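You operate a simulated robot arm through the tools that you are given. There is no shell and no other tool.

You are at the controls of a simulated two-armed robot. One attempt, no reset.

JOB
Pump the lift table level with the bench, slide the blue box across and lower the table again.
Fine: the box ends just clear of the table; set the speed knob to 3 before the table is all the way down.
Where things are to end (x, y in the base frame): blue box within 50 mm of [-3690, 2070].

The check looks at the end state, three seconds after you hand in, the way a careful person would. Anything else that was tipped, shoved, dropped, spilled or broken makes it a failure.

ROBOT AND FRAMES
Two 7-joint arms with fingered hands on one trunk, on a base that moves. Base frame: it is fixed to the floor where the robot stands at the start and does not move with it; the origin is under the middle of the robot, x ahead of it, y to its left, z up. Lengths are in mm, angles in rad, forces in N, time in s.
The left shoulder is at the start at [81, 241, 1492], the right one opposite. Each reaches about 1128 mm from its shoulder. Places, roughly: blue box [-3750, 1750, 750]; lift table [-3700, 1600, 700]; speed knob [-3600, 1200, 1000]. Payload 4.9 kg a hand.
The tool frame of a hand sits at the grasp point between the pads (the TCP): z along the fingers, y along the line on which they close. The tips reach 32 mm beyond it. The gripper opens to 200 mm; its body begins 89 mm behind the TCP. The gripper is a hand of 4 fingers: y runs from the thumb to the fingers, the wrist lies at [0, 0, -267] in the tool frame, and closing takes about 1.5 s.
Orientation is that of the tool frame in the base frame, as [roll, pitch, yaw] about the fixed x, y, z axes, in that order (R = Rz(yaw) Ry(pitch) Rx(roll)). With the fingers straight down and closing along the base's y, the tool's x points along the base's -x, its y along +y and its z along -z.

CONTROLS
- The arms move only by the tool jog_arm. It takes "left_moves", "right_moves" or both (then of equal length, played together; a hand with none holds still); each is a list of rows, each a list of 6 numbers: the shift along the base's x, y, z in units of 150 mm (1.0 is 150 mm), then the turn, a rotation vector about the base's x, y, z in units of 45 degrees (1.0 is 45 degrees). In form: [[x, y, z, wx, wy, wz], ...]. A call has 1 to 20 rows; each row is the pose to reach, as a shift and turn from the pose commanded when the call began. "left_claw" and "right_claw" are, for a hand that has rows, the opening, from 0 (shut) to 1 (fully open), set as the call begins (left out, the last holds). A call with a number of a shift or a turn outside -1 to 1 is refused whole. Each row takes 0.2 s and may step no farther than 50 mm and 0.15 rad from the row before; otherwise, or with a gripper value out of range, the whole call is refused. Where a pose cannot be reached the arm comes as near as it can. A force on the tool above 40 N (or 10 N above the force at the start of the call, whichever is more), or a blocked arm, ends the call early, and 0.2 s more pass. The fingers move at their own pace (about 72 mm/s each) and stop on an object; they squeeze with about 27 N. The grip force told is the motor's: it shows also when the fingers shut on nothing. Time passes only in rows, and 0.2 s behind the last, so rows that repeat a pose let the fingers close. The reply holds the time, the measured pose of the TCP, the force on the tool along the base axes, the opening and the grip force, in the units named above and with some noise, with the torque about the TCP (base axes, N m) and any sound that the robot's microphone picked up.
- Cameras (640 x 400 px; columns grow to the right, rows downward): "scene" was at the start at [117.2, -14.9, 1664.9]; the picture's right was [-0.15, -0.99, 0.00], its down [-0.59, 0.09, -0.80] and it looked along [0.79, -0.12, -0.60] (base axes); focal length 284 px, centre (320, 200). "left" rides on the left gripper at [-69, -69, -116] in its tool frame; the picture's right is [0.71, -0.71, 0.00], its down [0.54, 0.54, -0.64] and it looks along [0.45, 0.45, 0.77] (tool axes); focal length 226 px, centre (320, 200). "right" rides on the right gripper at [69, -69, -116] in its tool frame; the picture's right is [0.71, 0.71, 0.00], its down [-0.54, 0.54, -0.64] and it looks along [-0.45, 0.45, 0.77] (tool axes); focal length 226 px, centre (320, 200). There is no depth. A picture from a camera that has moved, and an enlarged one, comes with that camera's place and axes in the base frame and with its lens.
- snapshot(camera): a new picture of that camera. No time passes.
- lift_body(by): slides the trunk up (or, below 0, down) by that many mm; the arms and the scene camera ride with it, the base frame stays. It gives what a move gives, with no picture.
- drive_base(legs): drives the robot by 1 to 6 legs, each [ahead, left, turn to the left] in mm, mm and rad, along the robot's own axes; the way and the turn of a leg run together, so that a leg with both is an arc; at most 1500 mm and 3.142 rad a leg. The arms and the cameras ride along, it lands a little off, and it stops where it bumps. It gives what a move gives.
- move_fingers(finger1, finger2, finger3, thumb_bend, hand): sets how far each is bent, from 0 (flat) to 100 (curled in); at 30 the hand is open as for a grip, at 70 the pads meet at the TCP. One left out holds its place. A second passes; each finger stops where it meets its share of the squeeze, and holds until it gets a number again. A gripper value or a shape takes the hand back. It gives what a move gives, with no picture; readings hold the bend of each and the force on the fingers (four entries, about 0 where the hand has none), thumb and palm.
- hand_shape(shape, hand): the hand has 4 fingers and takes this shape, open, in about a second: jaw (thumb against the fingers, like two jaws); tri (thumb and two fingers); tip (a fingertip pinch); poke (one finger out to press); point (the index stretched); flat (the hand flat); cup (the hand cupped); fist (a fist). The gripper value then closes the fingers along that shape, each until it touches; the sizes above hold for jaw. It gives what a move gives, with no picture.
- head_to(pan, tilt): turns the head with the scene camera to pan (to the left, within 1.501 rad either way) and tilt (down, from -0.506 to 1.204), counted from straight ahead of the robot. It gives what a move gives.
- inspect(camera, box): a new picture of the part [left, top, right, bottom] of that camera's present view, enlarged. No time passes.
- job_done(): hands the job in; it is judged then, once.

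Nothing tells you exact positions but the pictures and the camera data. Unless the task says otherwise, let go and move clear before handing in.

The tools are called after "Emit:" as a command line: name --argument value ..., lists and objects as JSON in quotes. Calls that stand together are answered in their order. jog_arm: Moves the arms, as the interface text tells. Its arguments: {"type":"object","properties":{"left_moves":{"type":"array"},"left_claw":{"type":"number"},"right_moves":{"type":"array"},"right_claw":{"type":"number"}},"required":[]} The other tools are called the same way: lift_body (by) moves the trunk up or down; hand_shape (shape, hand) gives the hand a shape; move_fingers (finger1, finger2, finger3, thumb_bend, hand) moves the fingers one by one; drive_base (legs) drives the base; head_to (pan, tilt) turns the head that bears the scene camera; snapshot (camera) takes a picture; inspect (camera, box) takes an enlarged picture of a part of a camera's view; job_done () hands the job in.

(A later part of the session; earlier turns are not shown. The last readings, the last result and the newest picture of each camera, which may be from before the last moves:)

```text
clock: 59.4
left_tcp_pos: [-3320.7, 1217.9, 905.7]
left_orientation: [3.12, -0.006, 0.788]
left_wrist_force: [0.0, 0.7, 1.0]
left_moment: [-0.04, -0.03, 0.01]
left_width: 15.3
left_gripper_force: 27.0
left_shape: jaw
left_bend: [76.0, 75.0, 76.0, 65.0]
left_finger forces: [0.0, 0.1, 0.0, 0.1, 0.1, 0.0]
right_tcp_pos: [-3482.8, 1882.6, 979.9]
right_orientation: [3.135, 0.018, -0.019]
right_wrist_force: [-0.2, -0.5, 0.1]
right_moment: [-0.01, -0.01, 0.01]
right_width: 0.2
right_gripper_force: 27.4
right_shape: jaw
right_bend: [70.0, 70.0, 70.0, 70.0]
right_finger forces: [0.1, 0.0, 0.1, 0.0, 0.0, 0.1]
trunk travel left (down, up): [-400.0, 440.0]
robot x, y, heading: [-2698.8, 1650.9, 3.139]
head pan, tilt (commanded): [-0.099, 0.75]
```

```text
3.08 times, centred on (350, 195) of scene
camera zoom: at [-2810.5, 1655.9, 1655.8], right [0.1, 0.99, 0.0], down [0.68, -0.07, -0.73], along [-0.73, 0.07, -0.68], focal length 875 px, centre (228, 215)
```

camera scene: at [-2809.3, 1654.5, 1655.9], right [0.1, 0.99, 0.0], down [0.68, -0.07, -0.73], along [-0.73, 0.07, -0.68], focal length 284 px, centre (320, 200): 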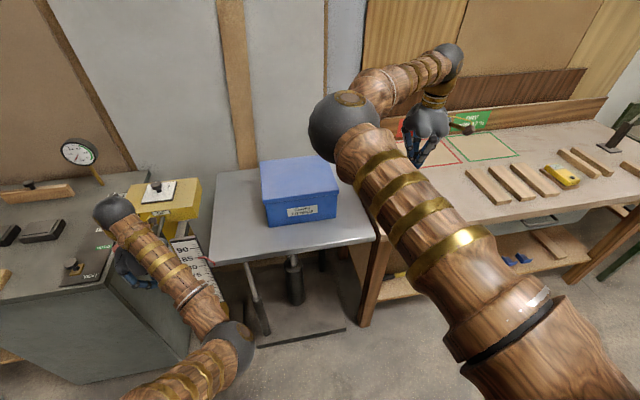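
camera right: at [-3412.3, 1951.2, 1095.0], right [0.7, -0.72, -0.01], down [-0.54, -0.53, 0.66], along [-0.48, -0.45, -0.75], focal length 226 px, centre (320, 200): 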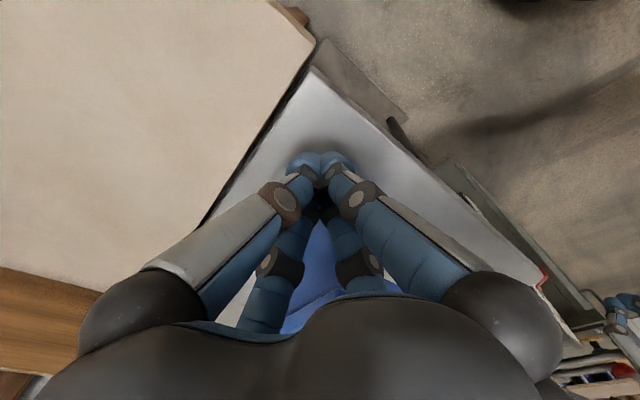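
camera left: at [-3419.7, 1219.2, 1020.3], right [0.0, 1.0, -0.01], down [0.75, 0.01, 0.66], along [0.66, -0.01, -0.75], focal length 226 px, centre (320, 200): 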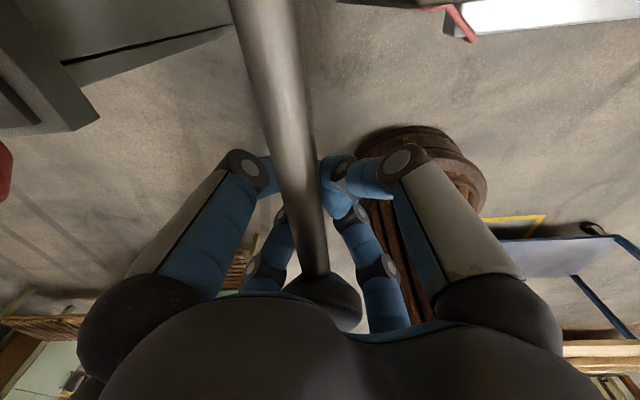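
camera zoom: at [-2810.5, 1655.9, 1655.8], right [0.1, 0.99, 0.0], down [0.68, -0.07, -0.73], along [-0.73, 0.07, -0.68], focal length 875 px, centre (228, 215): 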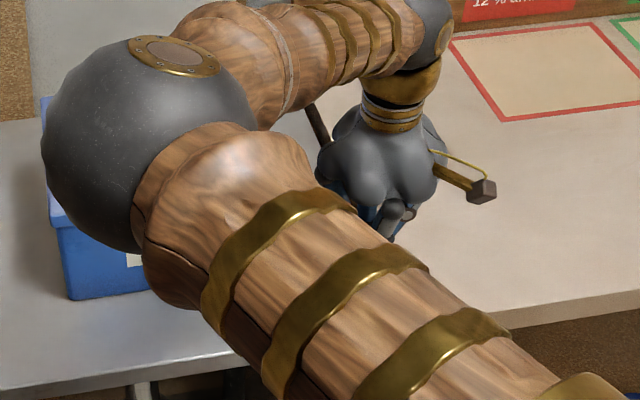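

The fingertips are over the free corner with the box clear behind. I'll lower slowly until I feel the table.

Emit:
jog_arm --right_moves '[[0, 0, -0.12, 0, 0, 0], [0, 0, -0.24, 0, 0, 0], [0, 0, -0.36, 0, 0, 0], [0, 0, -0.36, 0, 0, 0]]'

Emit:
jog_arm --right_moves '[[0, 0, -0.02, 0, 0, 0], [0, 0, -0.04, 0, 0, 0], [0, 0, -0.06, 0, 0, 0], [0, 0, -0.08, 0, 0, 0], [0, 0, -0.1, 0, 0, 0], [0, 0, -0.12, 0, 0, 0]]'

```text
clock: 60.4
left_tcp_pos: [-3319.5, 1218.0, 905.8]
left_orientation: [3.121, -0.005, 0.789]
left_wrist_force: [0.4, -0.4, 0.2]
left_moment: [0.02, 0.01, 0.03]
left_width: 15.4
left_gripper_force: 27.0
left_shape: jaw
left_bend: [76.0, 75.0, 76.0, 65.0]
left_finger forces: [0.0, 0.1, 0.0, 0.0, 0.0, 0.0]
right_tcp_pos: [-3482.4, 1882.1, 926.0]
right_orientation: [3.138, 0.018, -0.016]
right_wrist_force: [0.9, -0.3, 0.2]
right_moment: [0.0, 0.0, -0.01]
right_width: 0.1
right_gripper_force: 27.6
right_shape: jaw
right_bend: [70.0, 70.0, 70.0, 70.0]
right_finger forces: [0.1, 0.0, 0.0, 0.0, 0.0, 0.0]
trunk travel left (down, up): [-400.0, 440.0]
robot x, y, heading: [-2697.1, 1648.2, 3.142]
head pan, tilt (commanded): [-0.099, 0.75]
```

```text
clock: 61.8
left_tcp_pos: [-3321.3, 1217.7, 906.4]
left_orientation: [3.119, -0.005, 0.788]
left_wrist_force: [-0.7, 0.9, -0.5]
left_moment: [0.0, 0.01, -0.02]
left_width: 15.3
left_gripper_force: 27.3
left_shape: jaw
left_bend: [76.0, 75.0, 76.0, 65.0]
left_finger forces: [0.0, 0.0, 0.1, 0.1, 0.1, 0.1]
right_tcp_pos: [-3483.8, 1883.9, 908.4]
right_orientation: [3.136, 0.018, -0.015]
right_wrist_force: [-0.3, -0.1, -0.1]
right_moment: [-0.02, 0.0, -0.01]
right_width: 0.0
right_gripper_force: 27.1
right_shape: jaw
right_bend: [70.0, 70.0, 70.0, 70.0]
right_finger forces: [0.0, 0.1, 0.0, 0.1, 0.0, 0.0]
trunk travel left (down, up): [-400.0, 440.0]
robot x, y, heading: [-2698.0, 1646.6, 3.143]
head pan, tilt (commanded): [-0.099, 0.75]
```

There is no contact down to a tool height of 908, so the table is at least 10 mm below the bench. I'll keep lowering in small steps.

Emit:
jog_arm --right_moves '[[0, 0, -0.02, 0, 0, 0], [0, 0, -0.04, 0, 0, 0], [0, 0, -0.06, 0, 0, 0], [0, 0, -0.08, 0, 0, 0], [0, 0, -0.1, 0, 0, 0], [0, 0, -0.12, 0, 0, 0]]'

Emit:
snapshot --camera "right"

```text
clock: 63.2
left_tcp_pos: [-3318.8, 1218.1, 907.4]
left_orientation: [3.12, -0.007, 0.786]
left_wrist_force: [-0.4, 0.4, -0.3]
left_moment: [0.01, 0.0, 0.05]
left_width: 15.5
left_gripper_force: 26.8
left_shape: jaw
left_bend: [76.0, 75.0, 76.0, 65.0]
left_finger forces: [0.0, 0.0, 0.0, 0.0, 0.0, 0.0]
right_tcp_pos: [-3483.2, 1883.7, 892.8]
right_orientation: [3.135, 0.021, -0.016]
right_wrist_force: [0.2, 0.7, 17.2]
right_moment: [0.0, -0.19, 0.02]
right_width: 0.2
right_gripper_force: 27.2
right_shape: jaw
right_bend: [70.0, 70.0, 70.0, 70.0]
right_finger forces: [0.1, 0.0, 0.0, 0.1, 0.0, 0.1]
trunk travel left (down, up): [-400.0, 440.0]
robot x, y, heading: [-2698.9, 1649.1, 3.141]
head pan, tilt (commanded): [-0.099, 0.75]
```

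```text
taken
camera right: at [-3411.3, 1950.8, 1008.1], right [0.7, -0.72, -0.01], down [-0.54, -0.53, 0.66], along [-0.48, -0.45, -0.75], focal length 226 px, centre (320, 200)
```

right: 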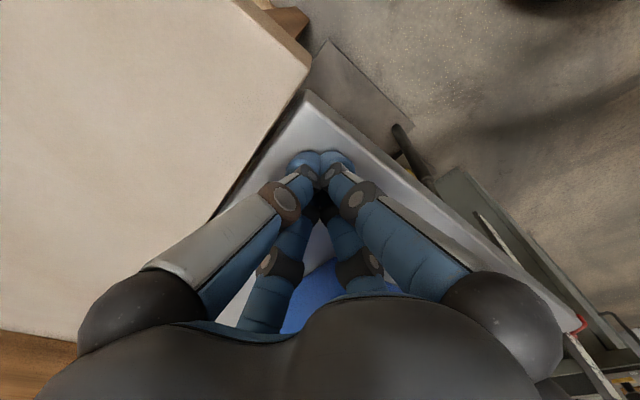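

Contact with the table came at about z=893 against 918 on the bench, so the table needs to rise about 25 mm, roughly half a stroke. I'll lift the right hand clear and read the scale as a baseline.

Emit:
jog_arm --right_moves '[[0, 0, 0.2, 0, 0, 0], [0, 0, 0.4, 0, 0, 0], [0, 0.02, 0.6, 0, 0, 0], [0, 0.02, 0.6, 0, 0, 0]]'

Emit:
inspect --camera "scene" --box '[165, 225, 229, 285]'

```text
clock: 64.2
left_tcp_pos: [-3320.6, 1218.3, 908.1]
left_orientation: [3.119, -0.006, 0.787]
left_wrist_force: [-0.2, -0.4, -0.6]
left_moment: [0.01, 0.03, 0.02]
left_width: 15.2
left_gripper_force: 26.9
left_shape: jaw
left_bend: [76.0, 75.0, 76.0, 65.0]
left_finger forces: [0.0, 0.0, 0.0, 0.0, 0.0, 0.1]
right_tcp_pos: [-3483.3, 1886.4, 980.8]
right_orientation: [3.136, 0.016, -0.015]
right_wrist_force: [0.5, 0.6, 0.4]
right_moment: [-0.04, -0.04, 0.02]
right_width: 0.0
right_gripper_force: 27.1
right_shape: jaw
right_bend: [70.0, 70.0, 70.0, 70.0]
right_finger forces: [0.0, 0.0, 0.0, 0.0, 0.0, 0.1]
trunk travel left (down, up): [-400.0, 440.0]
robot x, y, heading: [-2699.1, 1649.9, 3.146]
head pan, tilt (commanded): [-0.099, 0.75]
```

```text
6.67 times, centred on (197, 255) of scene
camera zoom: at [-2809.9, 1654.8, 1655.9], right [0.1, 0.99, 0.0], down [0.68, -0.07, -0.73], along [-0.73, 0.07, -0.68], focal length 1895 px, centre (1140, -167)
```

zoom: 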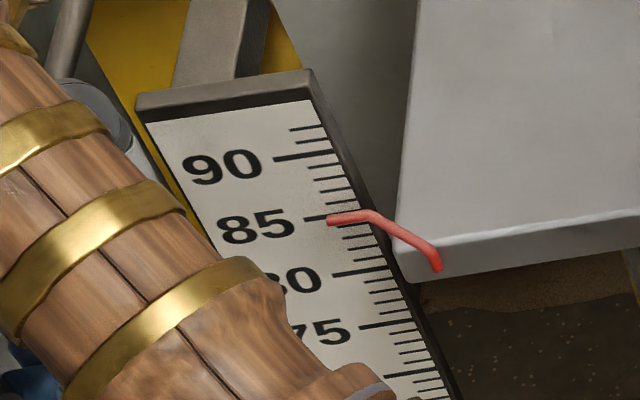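

The scale reads about 84.6, so level with the bench should be near 87.1. I'll do a partial stroke and check how far it goes.

Emit:
jog_arm --left_moves '[[0, 0, -0.08, 0, 0, 0], [0, 0, -0.16, 0, 0, 0], [0, 0, -0.24, 0, 0, 0], [0, 0, -0.3, 0, 0, 0], [0, 0, -0.3, 0, 0, 0]]'

Emit:
inspect --camera "scene" --box '[165, 225, 229, 285]'

```text
clock: 65.4
left_tcp_pos: [-3320.2, 1217.4, 860.4]
left_orientation: [3.12, -0.005, 0.787]
left_wrist_force: [0.8, -0.6, 3.3]
left_moment: [-0.05, 0.09, 0.02]
left_width: 15.4
left_gripper_force: 27.4
left_shape: jaw
left_bend: [76.0, 75.0, 76.0, 65.0]
left_finger forces: [0.0, 0.0, 0.0, 0.0, 0.0, 3.3]
right_tcp_pos: [-3484.6, 1884.7, 980.9]
right_orientation: [3.136, 0.019, -0.015]
right_wrist_force: [-0.2, 1.3, 1.1]
right_moment: [-0.02, -0.01, -0.01]
right_width: 0.1
right_gripper_force: 26.5
right_shape: jaw
right_bend: [70.0, 70.0, 70.0, 70.0]
right_finger forces: [0.0, 0.0, 0.0, 0.1, 0.0, 0.0]
trunk travel left (down, up): [-400.0, 440.0]
robot x, y, heading: [-2696.2, 1652.6, 3.137]
head pan, tilt (commanded): [-0.099, 0.75]
```

```text
6.67 times, centred on (197, 255) of scene
camera zoom: at [-2809.0, 1655.2, 1656.0], right [0.1, 0.99, 0.0], down [0.68, -0.07, -0.73], along [-0.73, 0.07, -0.68], focal length 1895 px, centre (1140, -167)
```

zoom: 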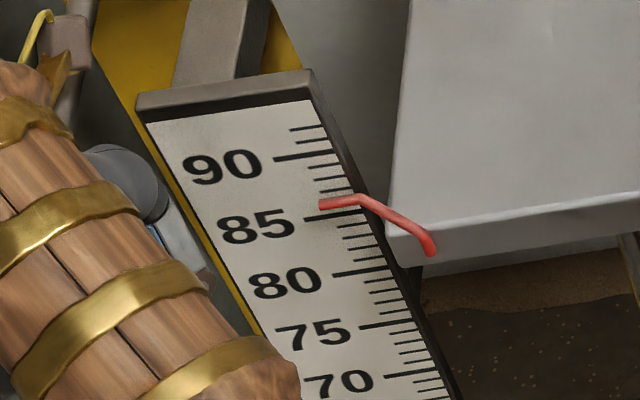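

The pointer moved to about 86.0, so I need another 11 mm or so. I'll continue the stroke in small steps and check again.

Emit:
jog_arm --left_moves '[[0, 0, -0.04, 0, 0, 0], [0, 0, -0.08, 0, 0, 0], [0, 0, -0.08, 0, 0, 0]]'

Emit:
inspect --camera "scene" --box '[165, 225, 229, 285]'

```text
clock: 66.2
left_tcp_pos: [-3320.3, 1218.5, 848.7]
left_orientation: [3.121, -0.003, 0.788]
left_wrist_force: [-0.4, 0.5, 3.3]
left_moment: [-0.04, -0.07, 0.0]
left_width: 15.4
left_gripper_force: 26.9
left_shape: jaw
left_bend: [76.0, 75.0, 76.0, 65.0]
left_finger forces: [0.1, 0.0, 0.0, 0.0, 0.0, 3.9]
right_tcp_pos: [-3483.6, 1885.8, 981.2]
right_orientation: [3.135, 0.019, -0.016]
right_wrist_force: [0.7, 0.2, 0.4]
right_moment: [0.06, 0.0, 0.04]
right_width: 0.1
right_gripper_force: 26.6
right_shape: jaw
right_bend: [70.0, 70.0, 70.0, 70.0]
right_finger forces: [0.0, 0.0, 0.1, 0.0, 0.0, 0.0]
trunk travel left (down, up): [-400.0, 440.0]
robot x, y, heading: [-2699.6, 1647.1, 3.14]
head pan, tilt (commanded): [-0.099, 0.75]
```

```text
6.67 times, centred on (197, 255) of scene
camera zoom: at [-2809.2, 1655.4, 1655.9], right [0.1, 0.99, 0.0], down [0.68, -0.07, -0.73], along [-0.73, 0.07, -0.68], focal length 1895 px, centre (1140, -167)
```

zoom: 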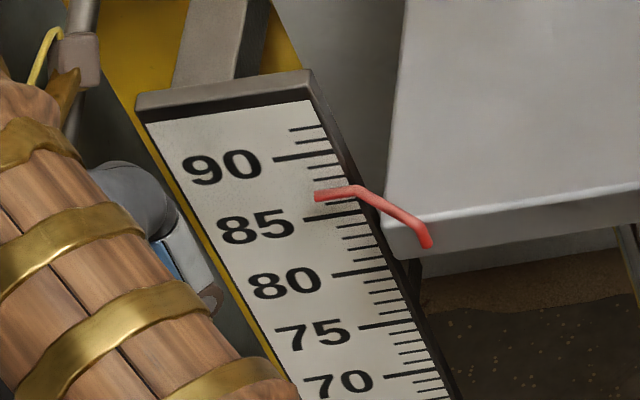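

The pointer reads about 86.6, just short of level. One more small push, then I'll verify by touch.

Emit:
jog_arm --left_moves '[[0, 0, -0.03, 0, 0, 0], [0, 0, -0.06, 0, 0, 0], [0, 0, -0.06, 0, 0, 0]]'

Emit:
inspect --camera "scene" --box '[165, 225, 229, 285]'

Emit:
jog_arm --right_moves '[[0, 0, -0.1, 0, 0, 0], [0, 0, -0.2, 0, 0, 0], [0, 0, -0.3, 0, 0, 0], [0, 0, -0.36, 0, 0, 0], [0, 0, -0.36, 0, 0, 0]]'

Emit:
jog_arm --right_moves '[[0, 0, -0.015, 0, 0, 0], [0, 0, -0.03, 0, 0, 0], [0, 0, -0.045, 0, 0, 0], [0, 0, -0.06, 0, 0, 0]]'

```text
clock: 67.0
left_tcp_pos: [-3320.1, 1217.3, 840.8]
left_orientation: [3.121, -0.005, 0.788]
left_wrist_force: [-2.8, 0.3, 5.8]
left_moment: [-0.04, -0.04, 0.01]
left_width: 15.6
left_gripper_force: 26.3
left_shape: jaw
left_bend: [76.0, 75.0, 76.0, 65.0]
left_finger forces: [0.0, 0.1, 0.1, 0.0, 0.0, 5.3]
right_tcp_pos: [-3484.2, 1885.0, 980.6]
right_orientation: [3.136, 0.019, -0.015]
right_wrist_force: [0.5, 0.4, 0.7]
right_moment: [0.01, 0.01, 0.01]
right_width: 0.0
right_gripper_force: 27.4
right_shape: jaw
right_bend: [70.0, 70.0, 70.0, 70.0]
right_finger forces: [0.0, 0.1, 0.1, 0.0, 0.0, 0.0]
trunk travel left (down, up): [-400.0, 440.0]
robot x, y, heading: [-2696.2, 1647.3, 3.139]
head pan, tilt (commanded): [-0.099, 0.75]
```

```text
6.67 times, centred on (197, 255) of scene
camera zoom: at [-2809.4, 1655.4, 1655.9], right [0.1, 0.99, 0.0], down [0.68, -0.07, -0.73], along [-0.73, 0.07, -0.68], focal length 1895 px, centre (1140, -167)
```

zoom: 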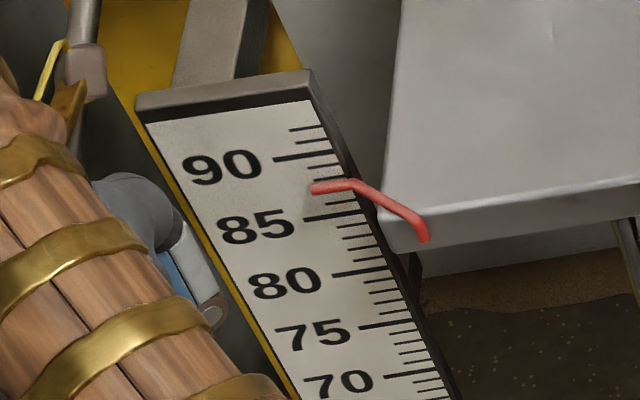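

```text
clock: 68.2
left_tcp_pos: [-3320.8, 1217.4, 840.6]
left_orientation: [3.12, -0.006, 0.784]
left_wrist_force: [-3.5, 0.1, 5.6]
left_moment: [0.02, 0.0, 0.02]
left_width: 15.5
left_gripper_force: 26.6
left_shape: jaw
left_bend: [76.0, 75.0, 76.0, 65.0]
left_finger forces: [0.0, 0.0, 0.0, 0.1, 0.1, 5.1]
right_tcp_pos: [-3482.0, 1885.4, 926.3]
right_orientation: [3.137, 0.019, -0.016]
right_wrist_force: [-0.2, -0.7, -0.5]
right_moment: [0.0, -0.01, -0.03]
right_width: 0.1
right_gripper_force: 27.2
right_shape: jaw
right_bend: [70.0, 70.0, 70.0, 70.0]
right_finger forces: [0.1, 0.0, 0.0, 0.1, 0.0, 0.1]
trunk travel left (down, up): [-400.0, 440.0]
robot x, y, heading: [-2697.2, 1649.3, 3.143]
head pan, tilt (commanded): [-0.099, 0.75]
```

```text
clock: 69.2
left_tcp_pos: [-3320.3, 1218.6, 841.7]
left_orientation: [3.121, -0.005, 0.786]
left_wrist_force: [-2.1, -0.7, 5.3]
left_moment: [-0.02, -0.08, 0.01]
left_width: 15.3
left_gripper_force: 26.9
left_shape: jaw
left_bend: [76.0, 75.0, 76.0, 65.0]
left_finger forces: [0.0, 0.0, 0.0, 0.0, 0.1, 5.2]
right_tcp_pos: [-3483.3, 1885.2, 920.2]
right_orientation: [3.138, 0.02, -0.016]
right_wrist_force: [0.7, 0.4, 12.4]
right_moment: [0.01, -0.16, -0.02]
right_width: 0.0
right_gripper_force: 26.8
right_shape: jaw
right_bend: [70.0, 70.0, 70.0, 70.0]
right_finger forces: [0.0, 0.0, 0.1, 0.1, 0.0, 0.0]
trunk travel left (down, up): [-400.0, 440.0]
robot x, y, heading: [-2700.2, 1646.7, 3.141]
head pan, tilt (commanded): [-0.099, 0.75]
```

Contact came at about z=920, within a couple of millimetres of the bench. I'll touch the bench once more with the same light force for a fair comparison.

Emit:
jog_arm --right_moves '[[0, 0, 0.2, 0, 0, 0], [0, 0.3, 0.2, 0, 0, 0], [0, 0.6, 0.2, 0, 0, 0], [0, 0.87, 0.2, 0, 0, 0], [0, 0.87, 0.1, 0, 0, 0], [0, 0.87, 0.04, 0, 0, 0], [0, 0.87, 0.04, 0, 0, 0]]'

Emit:
jog_arm --right_moves '[[0, 0, -0.015, 0, 0, 0], [0, 0, -0.03, 0, 0, 0], [0, 0, -0.045, 0, 0, 0], [0, 0, -0.06, 0, 0, 0]]'

```text
clock: 70.8
left_tcp_pos: [-3320.1, 1217.9, 840.6]
left_orientation: [3.122, -0.005, 0.787]
left_wrist_force: [1.4, -0.9, 4.6]
left_moment: [0.09, 0.34, 0.05]
left_width: 15.1
left_gripper_force: 26.9
left_shape: jaw
left_bend: [76.0, 75.0, 76.0, 65.0]
left_finger forces: [0.1, 0.1, 0.0, 0.1, 0.0, 5.2]
right_tcp_pos: [-3484.0, 2016.6, 924.3]
right_orientation: [3.137, 0.019, -0.016]
right_wrist_force: [0.3, -0.2, -0.3]
right_moment: [0.01, 0.05, 0.0]
right_width: 0.0
right_gripper_force: 27.2
right_shape: jaw
right_bend: [70.0, 70.0, 70.0, 70.0]
right_finger forces: [0.0, 0.1, 0.0, 0.0, 0.0, 0.1]
trunk travel left (down, up): [-400.0, 440.0]
robot x, y, heading: [-2701.3, 1648.9, 3.146]
head pan, tilt (commanded): [-0.099, 0.75]
```

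```text
clock: 71.8
left_tcp_pos: [-3320.8, 1219.1, 841.1]
left_orientation: [3.122, -0.004, 0.787]
left_wrist_force: [-0.5, -1.3, 3.9]
left_moment: [0.09, -0.03, 0.02]
left_width: 15.3
left_gripper_force: 26.5
left_shape: jaw
left_bend: [76.0, 75.0, 76.0, 65.0]
left_finger forces: [0.0, 0.1, 0.0, 0.0, 0.1, 4.9]
right_tcp_pos: [-3483.5, 2017.1, 917.0]
right_orientation: [3.137, 0.021, -0.015]
right_wrist_force: [1.4, -0.5, 16.3]
right_moment: [-0.02, -0.24, 0.0]
right_width: 0.0
right_gripper_force: 27.2
right_shape: jaw
right_bend: [70.0, 70.0, 70.0, 70.0]
right_finger forces: [0.0, 0.0, 0.0, 0.1, 0.0, 0.1]
trunk travel left (down, up): [-400.0, 440.0]
robot x, y, heading: [-2700.3, 1645.3, 3.144]
head pan, tilt (commanded): [-0.099, 0.75]
```

The table is about 3 mm above the bench, which is good for sliding off it. Now I'll raise the right hand, let the lever come back up, and then open the left hand to free it.

Emit:
jog_arm --left_moves '[[0, 0, 0.11, 0, 0, 0], [0, 0, 0.22, 0, 0, 0], [0, 0, 0.33, 0, 0, 0], [0, 0, 0.43, 0, 0, 0]]' --right_moves '[[0, 0, 0.25, 0, 0, 0], [0, 0, 0.5, 0, 0, 0], [0, 0, 0.75, 0, 0, 0], [0, 0, 1.0, 0, 0, 0]]'

Emit:
jog_arm --left_moves '[[0, 0, 0, 0, 0, 0], [0, 0, 0, 0, 0, 0], [0, 0, 0, 0, 0, 0], [0, 0, 0, 0, 0, 0], [0, 0, 0, 0, 0, 0]]' --right_moves '[[0, 0, 0.25, 0, 0, 0], [0, 0, 0.5, 0, 0, 0], [0.1, 0.1, 0.75, 0, 0, 0], [0.2, 0.2, 0.9, 0, 0, 0], [0.2, 0.2, 0.9, 0, 0, 0]]' --left_claw 0.55

Emit:
snapshot --camera "left"

Emit:
snapshot --camera "scene"

```text
clock: 72.8
left_tcp_pos: [-3320.3, 1218.3, 905.5]
left_orientation: [3.122, -0.006, 0.788]
left_wrist_force: [0.3, 0.1, 0.2]
left_moment: [0.0, 0.06, -0.01]
left_width: 15.3
left_gripper_force: 27.5
left_shape: jaw
left_bend: [76.0, 75.0, 76.0, 65.0]
left_finger forces: [0.0, 0.0, 0.1, 0.0, 0.0, 0.1]
right_tcp_pos: [-3480.2, 2016.7, 1064.7]
right_orientation: [3.136, 0.018, -0.016]
right_wrist_force: [0.4, 0.2, -0.6]
right_moment: [0.02, 0.03, 0.01]
right_width: 0.1
right_gripper_force: 27.2
right_shape: jaw
right_bend: [70.0, 70.0, 70.0, 70.0]
right_finger forces: [0.1, 0.0, 0.1, 0.0, 0.1, 0.0]
trunk travel left (down, up): [-400.0, 440.0]
robot x, y, heading: [-2696.0, 1648.3, 3.142]
head pan, tilt (commanded): [-0.099, 0.75]
```

```text
clock: 74.0
left_tcp_pos: [-3320.5, 1218.5, 905.4]
left_orientation: [3.119, -0.007, 0.787]
left_wrist_force: [0.4, 0.3, 0.1]
left_moment: [-0.01, 0.0, 0.01]
left_width: 109.5
left_gripper_force: 0.0
left_shape: jaw
left_bend: [36.0, 36.0, 36.0, 34.0]
left_finger forces: [0.0, 0.0, 0.1, 0.0, 0.0, 0.0]
right_tcp_pos: [-3454.1, 2045.8, 1199.0]
right_orientation: [3.137, 0.018, -0.014]
right_wrist_force: [0.0, -0.6, 0.1]
right_moment: [0.0, -0.04, 0.0]
right_width: 0.1
right_gripper_force: 26.6
right_shape: jaw
right_bend: [70.0, 70.0, 70.0, 70.0]
right_finger forces: [0.1, 0.0, 0.0, 0.0, 0.1, 0.0]
trunk travel left (down, up): [-400.0, 440.0]
robot x, y, heading: [-2698.0, 1651.8, 3.148]
head pan, tilt (commanded): [-0.099, 0.75]
```

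```text
taken
camera left: at [-3420.4, 1219.3, 1019.1], right [0.0, 1.0, -0.01], down [0.75, 0.01, 0.66], along [0.66, -0.01, -0.75], focal length 226 px, centre (320, 200)
```

left: 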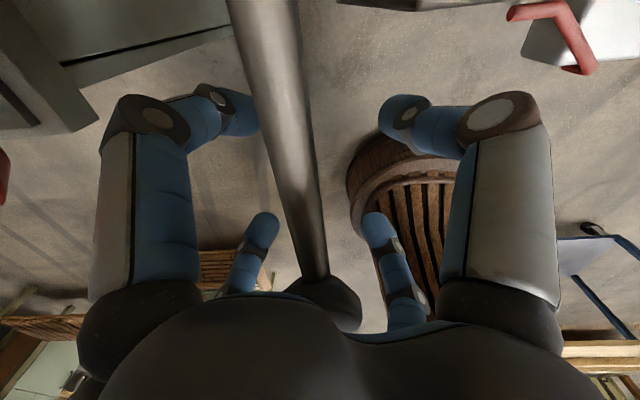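

```text
taken
camera scene: at [-2810.3, 1654.6, 1655.8], right [0.1, 0.99, 0.0], down [0.68, -0.07, -0.73], along [-0.73, 0.07, -0.68], focal length 284 px, centre (320, 200)
```

scene: 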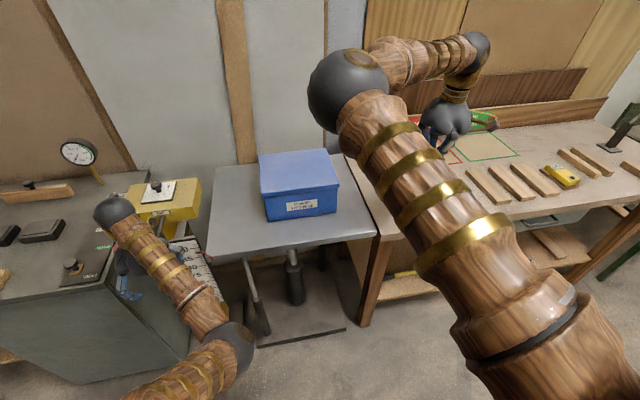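

The table held its height and the fingers are open around the ball. I'll raise the left hand straight up, clear of both levers.

Emit:
jog_arm --left_moves '[[0.05, 0, 0.2, 0, 0, 0], [0.07, 0, 0.4, 0, 0, 0], [0.07, 0, 0.6, 0, 0, 0], [0.07, 0, 0.8, 0, 0, 0], [0.07, 0, 1.0, 0, 0, 0]]'

Emit:
jog_arm --left_moves '[[0, 0, 0.25, 0, 0, 0], [0, 0, 0.5, 0, 0, 0], [0, 0, 0.75, 0, 0, 0], [0, 0, 1.0, 0, 0, 0]]'

Emit:
inspect --camera "scene" --box '[100, 120, 420, 320]'

Emit:
inspect --camera "scene" --box '[165, 225, 229, 285]'

```text
clock: 75.2
left_tcp_pos: [-3310.0, 1218.6, 1054.1]
left_orientation: [3.117, -0.008, 0.787]
left_wrist_force: [-0.6, 0.1, -0.2]
left_moment: [0.01, 0.0, 0.02]
left_width: 109.8
left_gripper_force: 0.0
left_shape: jaw
left_bend: [36.0, 36.0, 36.0, 34.0]
left_finger forces: [0.2, 0.0, 0.0, 0.1, 0.1, 0.0]
right_tcp_pos: [-3453.1, 2045.4, 1198.7]
right_orientation: [3.138, 0.019, -0.016]
right_wrist_force: [0.0, -0.5, 0.1]
right_moment: [-0.02, 0.03, -0.02]
right_width: 0.0
right_gripper_force: 26.9
right_shape: jaw
right_bend: [70.0, 70.0, 70.0, 70.0]
right_finger forces: [0.1, 0.1, 0.1, 0.1, 0.0, 0.1]
trunk travel left (down, up): [-400.0, 440.0]
robot x, y, heading: [-2696.8, 1651.6, 3.144]
head pan, tilt (commanded): [-0.099, 0.75]
```

```text
clock: 76.2
left_tcp_pos: [-3310.3, 1220.1, 1205.4]
left_orientation: [3.121, -0.005, 0.788]
left_wrist_force: [0.5, -0.4, 0.5]
left_moment: [0.02, 0.0, 0.03]
left_width: 109.8
left_gripper_force: 0.0
left_shape: jaw
left_bend: [36.0, 36.0, 36.0, 34.0]
left_finger forces: [0.1, 0.0, 0.1, 0.1, 0.0, 0.0]
right_tcp_pos: [-3452.9, 2045.5, 1199.5]
right_orientation: [3.136, 0.019, -0.016]
right_wrist_force: [0.4, 0.2, -0.8]
right_moment: [-0.01, 0.02, -0.01]
right_width: 0.1
right_gripper_force: 26.8
right_shape: jaw
right_bend: [70.0, 70.0, 70.0, 70.0]
right_finger forces: [0.1, 0.0, 0.0, 0.0, 0.0, 0.0]
trunk travel left (down, up): [-400.0, 440.0]
robot x, y, heading: [-2699.9, 1649.3, 3.137]
head pan, tilt (commanded): [-0.099, 0.75]
```

```text
2.00 times, centred on (260, 220) of scene
camera zoom: at [-2808.7, 1655.7, 1655.9], right [0.1, 0.99, 0.0], down [0.68, -0.07, -0.73], along [-0.73, 0.07, -0.68], focal length 568 px, centre (440, 160)
```

zoom: 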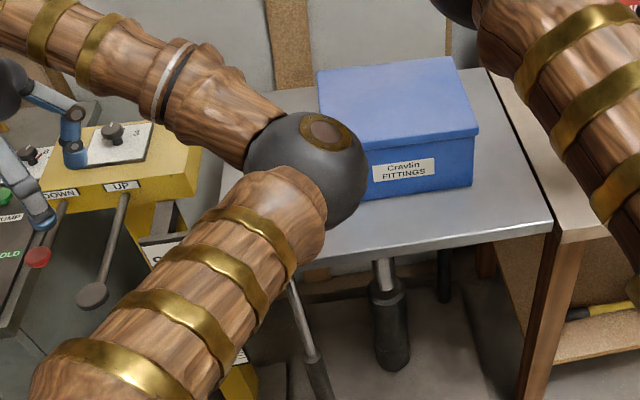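

```text
6.67 times, centred on (197, 255) of scene
camera zoom: at [-2808.7, 1655.7, 1655.9], right [0.1, 0.99, 0.0], down [0.68, -0.07, -0.73], along [-0.73, 0.07, -0.68], focal length 1895 px, centre (1140, -167)
```

zoom: 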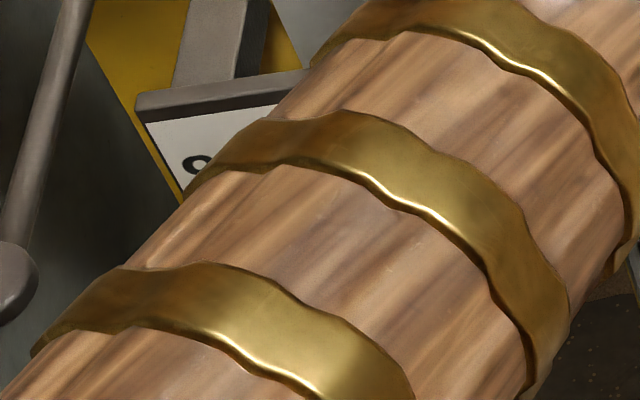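

The left hand is free and the box measures near [-3649, 1653], turned about 0.09 rad. I'll straighten the left hand so its elbow moves out, then shift the base left and forward so the right hand can push from the box's left side.

Emit:
jog_arm --left_moves '[[0, -0.07, 0, 0, 0, -0.167], [0, -0.14, 0, 0, 0, -0.333], [0, -0.21, 0, 0, 0, -0.5], [0, -0.28, 0, 0, 0, -0.667], [0, -0.35, 0, 0, 0, -0.833], [0, -0.4, 0, 0, 0, -1.0], [0, -0.4, 0, 0, 0, -1.0]]'

Emit:
drive_base --legs '[[150, 390, 0.0]]'

Emit:
snapshot --camera "scene"

Emit:
snapshot --camera "right"

```text
clock: 77.8
left_tcp_pos: [-3310.3, 1159.5, 1206.4]
left_orientation: [3.119, -0.007, 0.0]
left_wrist_force: [0.7, 0.5, 1.2]
left_moment: [-0.03, 0.04, 0.0]
left_width: 109.9
left_gripper_force: 0.1
left_shape: jaw
left_bend: [36.0, 36.0, 36.0, 34.0]
left_finger forces: [0.0, 0.0, 0.1, 0.1, 0.0, 0.0]
right_tcp_pos: [-3453.8, 2046.3, 1199.7]
right_orientation: [3.137, 0.018, -0.015]
right_wrist_force: [0.1, 1.2, 0.2]
right_moment: [0.02, 0.0, -0.01]
right_width: 0.1
right_gripper_force: 26.8
right_shape: jaw
right_bend: [70.0, 70.0, 70.0, 70.0]
right_finger forces: [0.0, 0.0, 0.0, 0.1, 0.1, 0.1]
trunk travel left (down, up): [-400.0, 440.0]
robot x, y, heading: [-2698.1, 1646.8, 3.141]
head pan, tilt (commanded): [-0.099, 0.75]
```

```text
clock: 80.4
left_tcp_pos: [-3461.6, 769.6, 1205.7]
left_orientation: [3.119, -0.005, -0.002]
left_wrist_force: [-0.1, 0.4, 0.2]
left_moment: [-0.01, 0.0, -0.03]
left_width: 110.1
left_gripper_force: 0.1
left_shape: jaw
left_bend: [36.0, 36.0, 36.0, 34.0]
left_finger forces: [0.0, 0.1, 0.1, 0.1, 0.0, 0.0]
right_tcp_pos: [-3602.4, 1657.7, 1200.6]
right_orientation: [3.135, 0.018, -0.019]
right_wrist_force: [0.5, 0.0, 0.0]
right_moment: [-0.02, 0.02, -0.02]
right_width: 0.1
right_gripper_force: 27.4
right_shape: jaw
right_bend: [70.0, 70.0, 70.0, 70.0]
right_finger forces: [0.0, 0.0, 0.0, 0.0, 0.0, 0.0]
trunk travel left (down, up): [-400.0, 440.0]
robot x, y, heading: [-2849.2, 1255.5, 3.133]
head pan, tilt (commanded): [-0.099, 0.75]
```

```text
taken
camera scene: at [-2959.6, 1265.0, 1655.9], right [0.1, 0.99, 0.0], down [0.68, -0.07, -0.73], along [-0.73, 0.07, -0.68], focal length 284 px, centre (320, 200)
```

scene: 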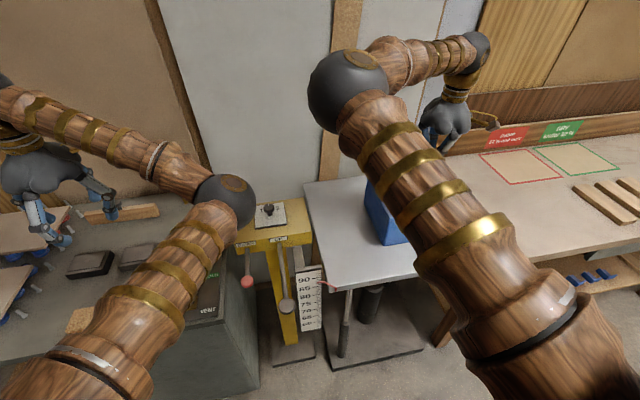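

```text
taken
camera right: at [-3530.5, 1725.7, 1314.4], right [0.69, -0.72, -0.01], down [-0.54, -0.53, 0.66], along [-0.48, -0.45, -0.75], focal length 226 px, centre (320, 200)
```

right: 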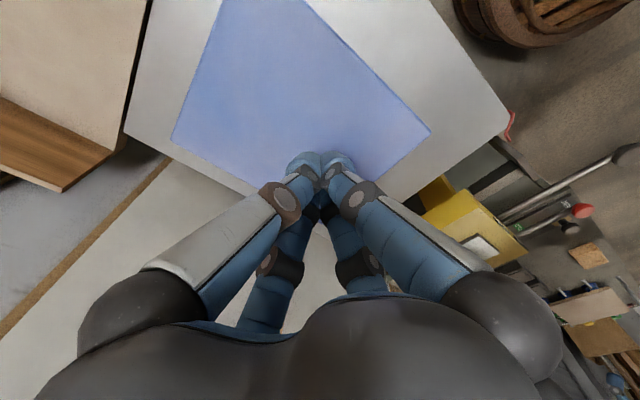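

The right hand is now above the box and the left elbow is close to where the right elbow will swing. I'll draw the left hand back and outward first, then swing the right hand over to the box's left side.

Emit:
jog_arm --left_moves '[[0.2, -0.18, 0, 0, 0, 0], [0.4, -0.36, 0, 0, 0, 0], [0.6, -0.54, 0, 0, 0, 0], [0.8, -0.7, 0, 0, 0, 0], [0.95, -0.85, 0, 0, 0, 0], [0.95, -0.85, 0, 0, 0, 0]]'

Emit:
jog_arm --right_moves '[[-0.06, -0.17, 0, 0, 0, 0.167], [-0.12, -0.34, 0, 0, 0, 0.333], [-0.18, -0.51, 0, 0, 0, 0.5], [-0.24, -0.68, 0, 0, 0, 0.667], [-0.3, -0.85, 0, 0, 0, 0.833], [-0.35, -1.0, 0, 0, 0, 1.0], [-0.35, -1.0, 0, 0, 0, 1.0]]' --right_claw 0.65

Emit:
snapshot --camera "scene"

Emit:
snapshot --camera "right"

```text
clock: 81.8
left_tcp_pos: [-3320.9, 640.5, 1205.2]
left_orientation: [3.12, -0.007, -0.003]
left_wrist_force: [0.2, 0.7, 0.1]
left_moment: [-0.02, -0.02, -0.03]
left_width: 110.0
left_gripper_force: 0.1
left_shape: jaw
left_bend: [36.0, 36.0, 36.0, 34.0]
left_finger forces: [0.0, 0.0, 0.0, 0.0, 0.0, 0.0]
right_tcp_pos: [-3603.1, 1657.0, 1199.4]
right_orientation: [3.136, 0.018, -0.021]
right_wrist_force: [0.3, 0.3, 0.2]
right_moment: [0.0, -0.02, 0.05]
right_width: 0.0
right_gripper_force: 26.7
right_shape: jaw
right_bend: [70.0, 70.0, 70.0, 70.0]
right_finger forces: [0.0, 0.0, 0.1, 0.1, 0.0, 0.1]
trunk travel left (down, up): [-400.0, 440.0]
robot x, y, heading: [-2848.0, 1255.2, 3.139]
head pan, tilt (commanded): [-0.099, 0.75]
```

```text
clock: 83.4
left_tcp_pos: [-3319.3, 640.8, 1204.2]
left_orientation: [3.12, -0.006, -0.002]
left_wrist_force: [-0.2, -0.3, 1.3]
left_moment: [-0.03, -0.01, 0.01]
left_width: 110.0
left_gripper_force: 0.1
left_shape: jaw
left_bend: [36.0, 36.0, 36.0, 34.0]
left_finger forces: [0.1, 0.0, 0.0, 0.1, 0.0, 0.0]
right_tcp_pos: [-3654.6, 1508.2, 1200.6]
right_orientation: [3.135, 0.018, 0.769]
right_wrist_force: [0.1, -0.4, -1.3]
right_moment: [-0.01, 0.03, -0.01]
right_width: 130.0
right_gripper_force: 0.0
right_shape: jaw
right_bend: [32.0, 32.0, 32.0, 30.0]
right_finger forces: [0.0, 0.0, 0.0, 0.0, 0.0, 0.1]
trunk travel left (down, up): [-400.0, 440.0]
robot x, y, heading: [-2845.2, 1258.7, 3.139]
head pan, tilt (commanded): [-0.099, 0.75]
```

```text
taken
camera scene: at [-2960.0, 1263.8, 1655.9], right [0.1, 0.99, 0.0], down [0.68, -0.07, -0.73], along [-0.73, 0.07, -0.68], focal length 284 px, centre (320, 200)
```

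scene: 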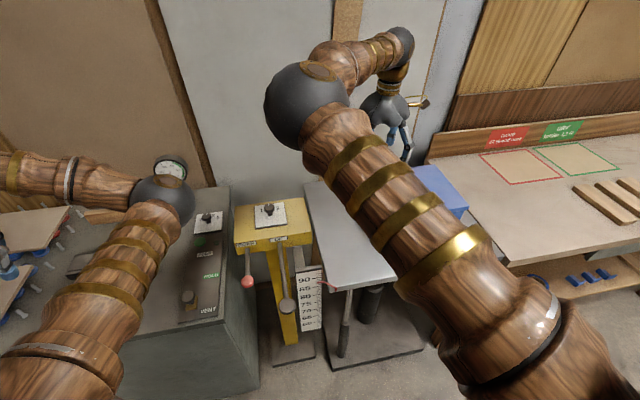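

```text
taken
camera right: at [-3653.2, 1606.1, 1314.9], right [1.0, -0.02, -0.01], down [-0.01, -0.75, 0.66], along [-0.02, -0.66, -0.75], focal length 226 px, centre (320, 200)
```

right: 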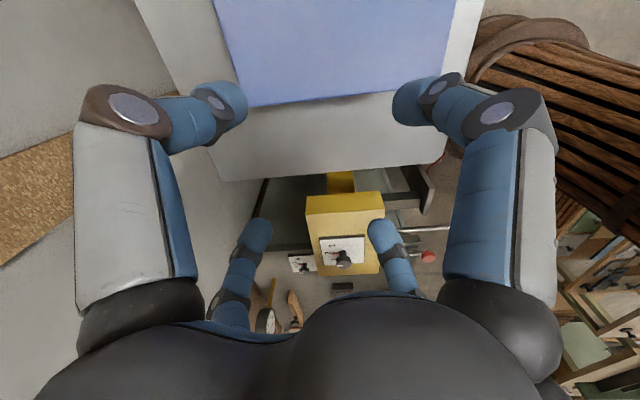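

The two leading fingers face the box's left side, and the yellow column head ends near y≈1300, leaving room to descend between them. I'll step back a little from the lid edge, align with the box, and lower the hand.

Emit:
jog_arm --right_moves '[[0, -0.25, 0, 0, 0, 0.065], [0, -0.5, 0, 0, 0, 0.13], [0, -0.5, -0.2, 0, 0, 0.13], [0, -0.5, -0.4, 0, 0, 0.13], [0, -0.5, -0.6, 0, 0, 0.13], [0, -0.5, -0.6, 0, 0, 0.13]]'

Emit:
snapshot --camera "right"

Emit:
snapshot --camera "scene"

```text
clock: 84.8
left_tcp_pos: [-3319.8, 640.0, 1205.7]
left_orientation: [3.119, -0.005, -0.002]
left_wrist_force: [0.2, 0.1, -0.4]
left_moment: [-0.03, 0.0, 0.02]
left_width: 109.8
left_gripper_force: 0.0
left_shape: jaw
left_bend: [36.0, 36.0, 36.0, 34.0]
left_finger forces: [0.0, 0.0, 0.0, 0.1, 0.0, 0.1]
right_tcp_pos: [-3655.3, 1431.7, 1108.1]
right_orientation: [3.135, 0.019, 0.867]
right_wrist_force: [-0.6, 0.0, 0.5]
right_moment: [0.0, -0.04, -0.03]
right_width: 130.3
right_gripper_force: 0.0
right_shape: jaw
right_bend: [32.0, 32.0, 32.0, 30.0]
right_finger forces: [0.0, 0.0, 0.0, 0.1, 0.0, 0.0]
trunk travel left (down, up): [-400.0, 440.0]
robot x, y, heading: [-2847.7, 1257.0, 3.139]
head pan, tilt (commanded): [-0.099, 0.75]
```

```text
taken
camera right: at [-3663.1, 1530.3, 1223.9], right [1.0, 0.08, -0.01], down [0.07, -0.75, 0.66], along [0.05, -0.65, -0.75], focal length 226 px, centre (320, 200)
```

right: 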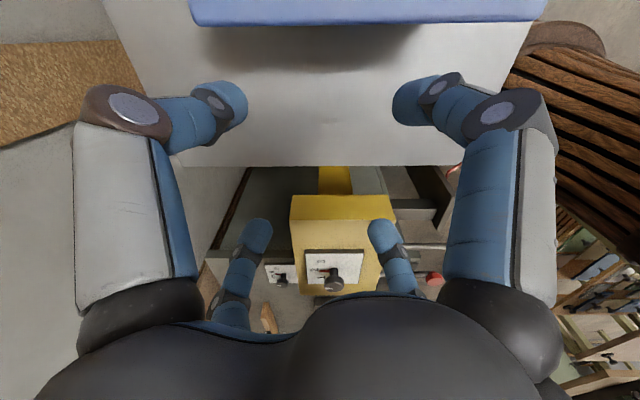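

```text
taken
camera scene: at [-2960.0, 1264.1, 1655.9], right [0.1, 0.99, 0.0], down [0.68, -0.07, -0.73], along [-0.73, 0.07, -0.68], focal length 284 px, centre (320, 200)
```

scene: 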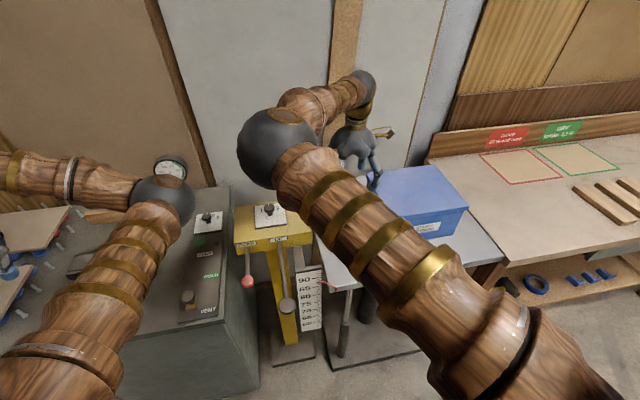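

The wrist camera bracket will pass over the box lid, so I'll stop at tool z≈962. That leaves about 30 mm of clearance above the lid while the fingertips still push low on the box.

Emit:
jog_arm --right_moves '[[0, 0, -0.25, 0, 0, 0], [0, 0, -0.5, 0, 0, 0], [0, 0, -0.75, 0, 0, 0], [0, 0, -0.97, 0, 0, 0], [0, 0, -0.97, 0, 0, 0]]'

Emit:
snapshot --camera "right"

Emit:
snapshot --camera "scene"

```text
clock: 86.0
left_tcp_pos: [-3319.3, 640.1, 1204.7]
left_orientation: [3.121, -0.005, -0.002]
left_wrist_force: [-0.4, -0.2, 0.5]
left_moment: [0.01, 0.0, 0.02]
left_width: 109.7
left_gripper_force: 0.1
left_shape: jaw
left_bend: [36.0, 36.0, 36.0, 34.0]
left_finger forces: [0.0, 0.0, 0.1, 0.0, 0.1, 0.0]
right_tcp_pos: [-3653.6, 1430.4, 963.0]
right_orientation: [3.136, 0.02, 0.87]
right_wrist_force: [-0.5, -0.4, -0.5]
right_moment: [0.01, 0.01, -0.01]
right_width: 130.0
right_gripper_force: 0.0
right_shape: jaw
right_bend: [32.0, 32.0, 32.0, 30.0]
right_finger forces: [0.1, 0.1, 0.1, 0.1, 0.0, 0.0]
trunk travel left (down, up): [-400.0, 440.0]
robot x, y, heading: [-2849.3, 1260.0, 3.14]
head pan, tilt (commanded): [-0.099, 0.75]
```

```text
taken
camera right: at [-3662.8, 1530.1, 1078.1], right [1.0, 0.08, -0.01], down [0.07, -0.75, 0.66], along [0.05, -0.65, -0.75], focal length 226 px, centre (320, 200)
```

right: 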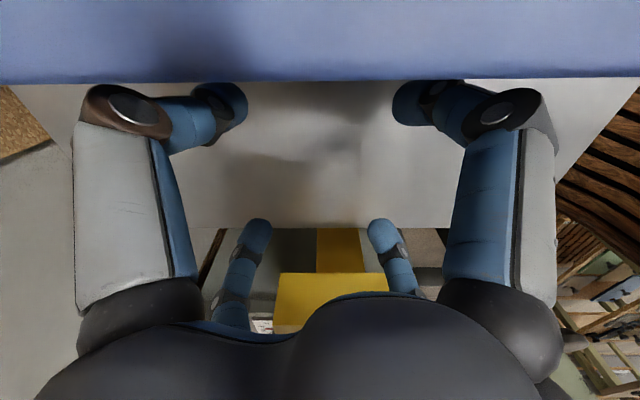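

```text
taken
camera scene: at [-2959.5, 1263.5, 1655.9], right [0.1, 0.99, 0.0], down [0.68, -0.07, -0.73], along [-0.73, 0.07, -0.68], focal length 284 px, centre (320, 200)
```

scene: 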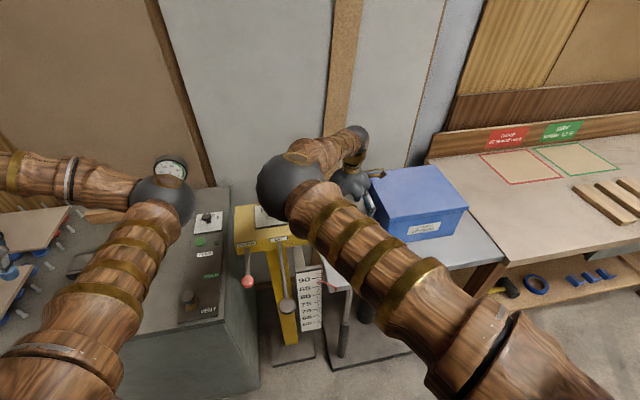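

The hand is beside the box with the camera about 60 mm above the lid. I'll centre the push line on the box and ease forward until the fingers make contact.

Emit:
jog_arm --right_moves '[[0.08, 0.0, 0, 0, 0, 0], [0.16, 0.0, 0, 0, 0, 0], [0.16, 0.05, 0, 0, 0, 0], [0.155, 0.1, 0, 0, 0, 0], [0.15, 0.15, 0, 0, 0, 0], [0.145, 0.2, 0, 0, 0, 0], [0.14, 0.25, 0, 0, 0, 0], [0.14, 0.25, 0, 0, 0, 0]]'

Emit:
snapshot --camera "right"

Emit:
inspect --camera "scene" --box '[320, 120, 520, 280]'

```text
clock: 87.8
left_tcp_pos: [-3320.0, 638.9, 1203.9]
left_orientation: [3.12, -0.008, -0.002]
left_wrist_force: [0.1, -0.3, 0.0]
left_moment: [0.01, 0.02, 0.01]
left_width: 109.7
left_gripper_force: 0.1
left_shape: jaw
left_bend: [36.0, 36.0, 36.0, 34.0]
left_finger forces: [0.0, 0.0, 0.0, 0.0, 0.0, 0.1]
right_tcp_pos: [-3634.3, 1468.7, 964.3]
right_orientation: [3.137, 0.016, 0.868]
right_wrist_force: [-0.1, -3.9, -0.1]
right_moment: [0.14, -0.01, 0.03]
right_width: 129.2
right_gripper_force: 0.0
right_shape: jaw
right_bend: [32.0, 32.0, 32.0, 31.0]
right_finger forces: [1.3, 0.1, 0.0, 0.0, 2.3, 0.1]
trunk travel left (down, up): [-400.0, 440.0]
robot x, y, heading: [-2850.1, 1254.7, 3.137]
head pan, tilt (commanded): [-0.099, 0.75]
```

```text
taken
camera right: at [-3641.8, 1568.2, 1079.2], right [1.0, 0.08, -0.01], down [0.07, -0.75, 0.66], along [0.05, -0.65, -0.76], focal length 226 px, centre (320, 200)
```

right: 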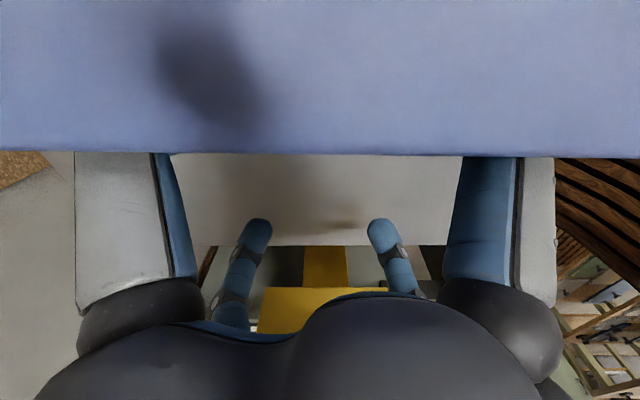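

```text
2.50 times, centred on (420, 200) of scene
camera zoom: at [-2960.2, 1262.6, 1655.9], right [0.1, 0.99, 0.0], down [0.68, -0.07, -0.73], along [-0.73, 0.08, -0.68], focal length 711 px, centre (70, 200)
```

zoom: 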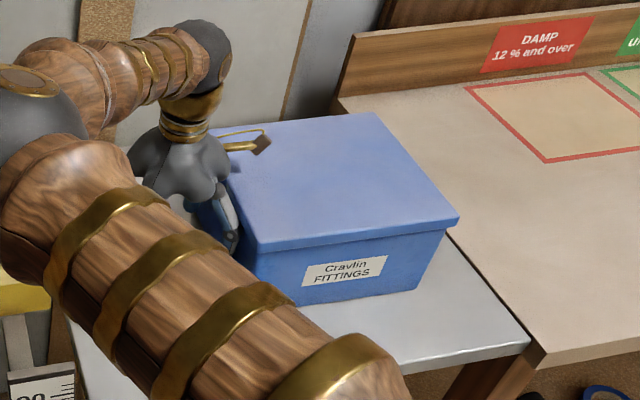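

Both leading fingers touch the box with about 4 N in total. I'll push along the cell direction in gentle steps.

Emit:
jog_arm --right_moves '[[-0.008, 0.08, 0, 0, 0, 0], [-0.016, 0.16, 0, 0, 0, 0], [-0.024, 0.24, 0, 0, 0, 0], [-0.031, 0.32, 0, 0, 0, 0], [-0.039, 0.4, 0, 0, 0, 0], [-0.047, 0.48, 0, 0, 0, 0], [-0.055, 0.56, 0, 0, 0, 0], [-0.063, 0.64, 0, 0, 0, 0]]'

Emit:
inspect --camera "scene" --box '[320, 120, 520, 280]'

Emit:
snapshot --camera "right"

```text
clock: 89.6
left_tcp_pos: [-3318.8, 640.5, 1204.3]
left_orientation: [3.12, -0.006, -0.003]
left_wrist_force: [-0.7, -0.5, 0.0]
left_moment: [0.0, -0.01, -0.01]
left_width: 109.7
left_gripper_force: 0.1
left_shape: jaw
left_bend: [36.0, 36.0, 36.0, 34.0]
left_finger forces: [0.1, 0.0, 0.0, 0.0, 0.0, 0.0]
right_tcp_pos: [-3643.8, 1565.9, 963.6]
right_orientation: [3.136, 0.016, 0.869]
right_wrist_force: [1.5, -5.5, 1.6]
right_moment: [0.29, 0.01, -0.07]
right_width: 129.4
right_gripper_force: 0.1
right_shape: jaw
right_bend: [33.0, 32.0, 32.0, 31.0]
right_finger forces: [3.4, 0.0, 0.1, 0.0, 2.3, 0.0]
trunk travel left (down, up): [-400.0, 440.0]
robot x, y, heading: [-2846.2, 1256.3, 3.136]
head pan, tilt (commanded): [-0.099, 0.75]
```

```text
2.50 times, centred on (420, 200) of scene
camera zoom: at [-2960.0, 1263.4, 1655.9], right [0.1, 0.99, 0.0], down [0.68, -0.07, -0.73], along [-0.73, 0.07, -0.68], focal length 711 px, centre (70, 200)
```

zoom: 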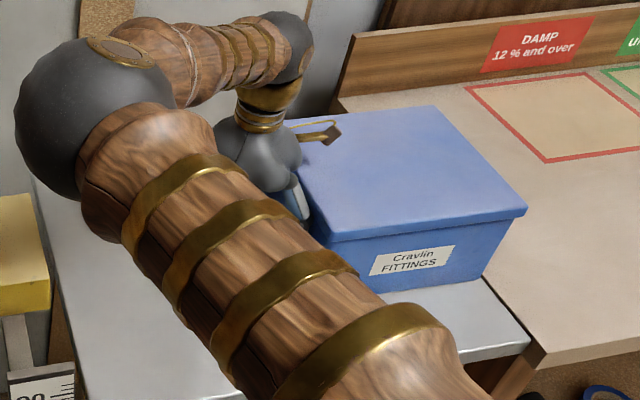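

```text
taken
camera right: at [-3651.1, 1664.7, 1079.0], right [1.0, 0.08, -0.01], down [0.07, -0.75, 0.66], along [0.05, -0.65, -0.76], focal length 226 px, centre (320, 200)
```

right: 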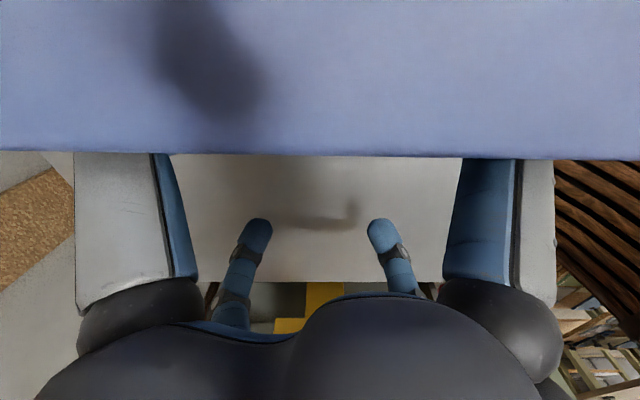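

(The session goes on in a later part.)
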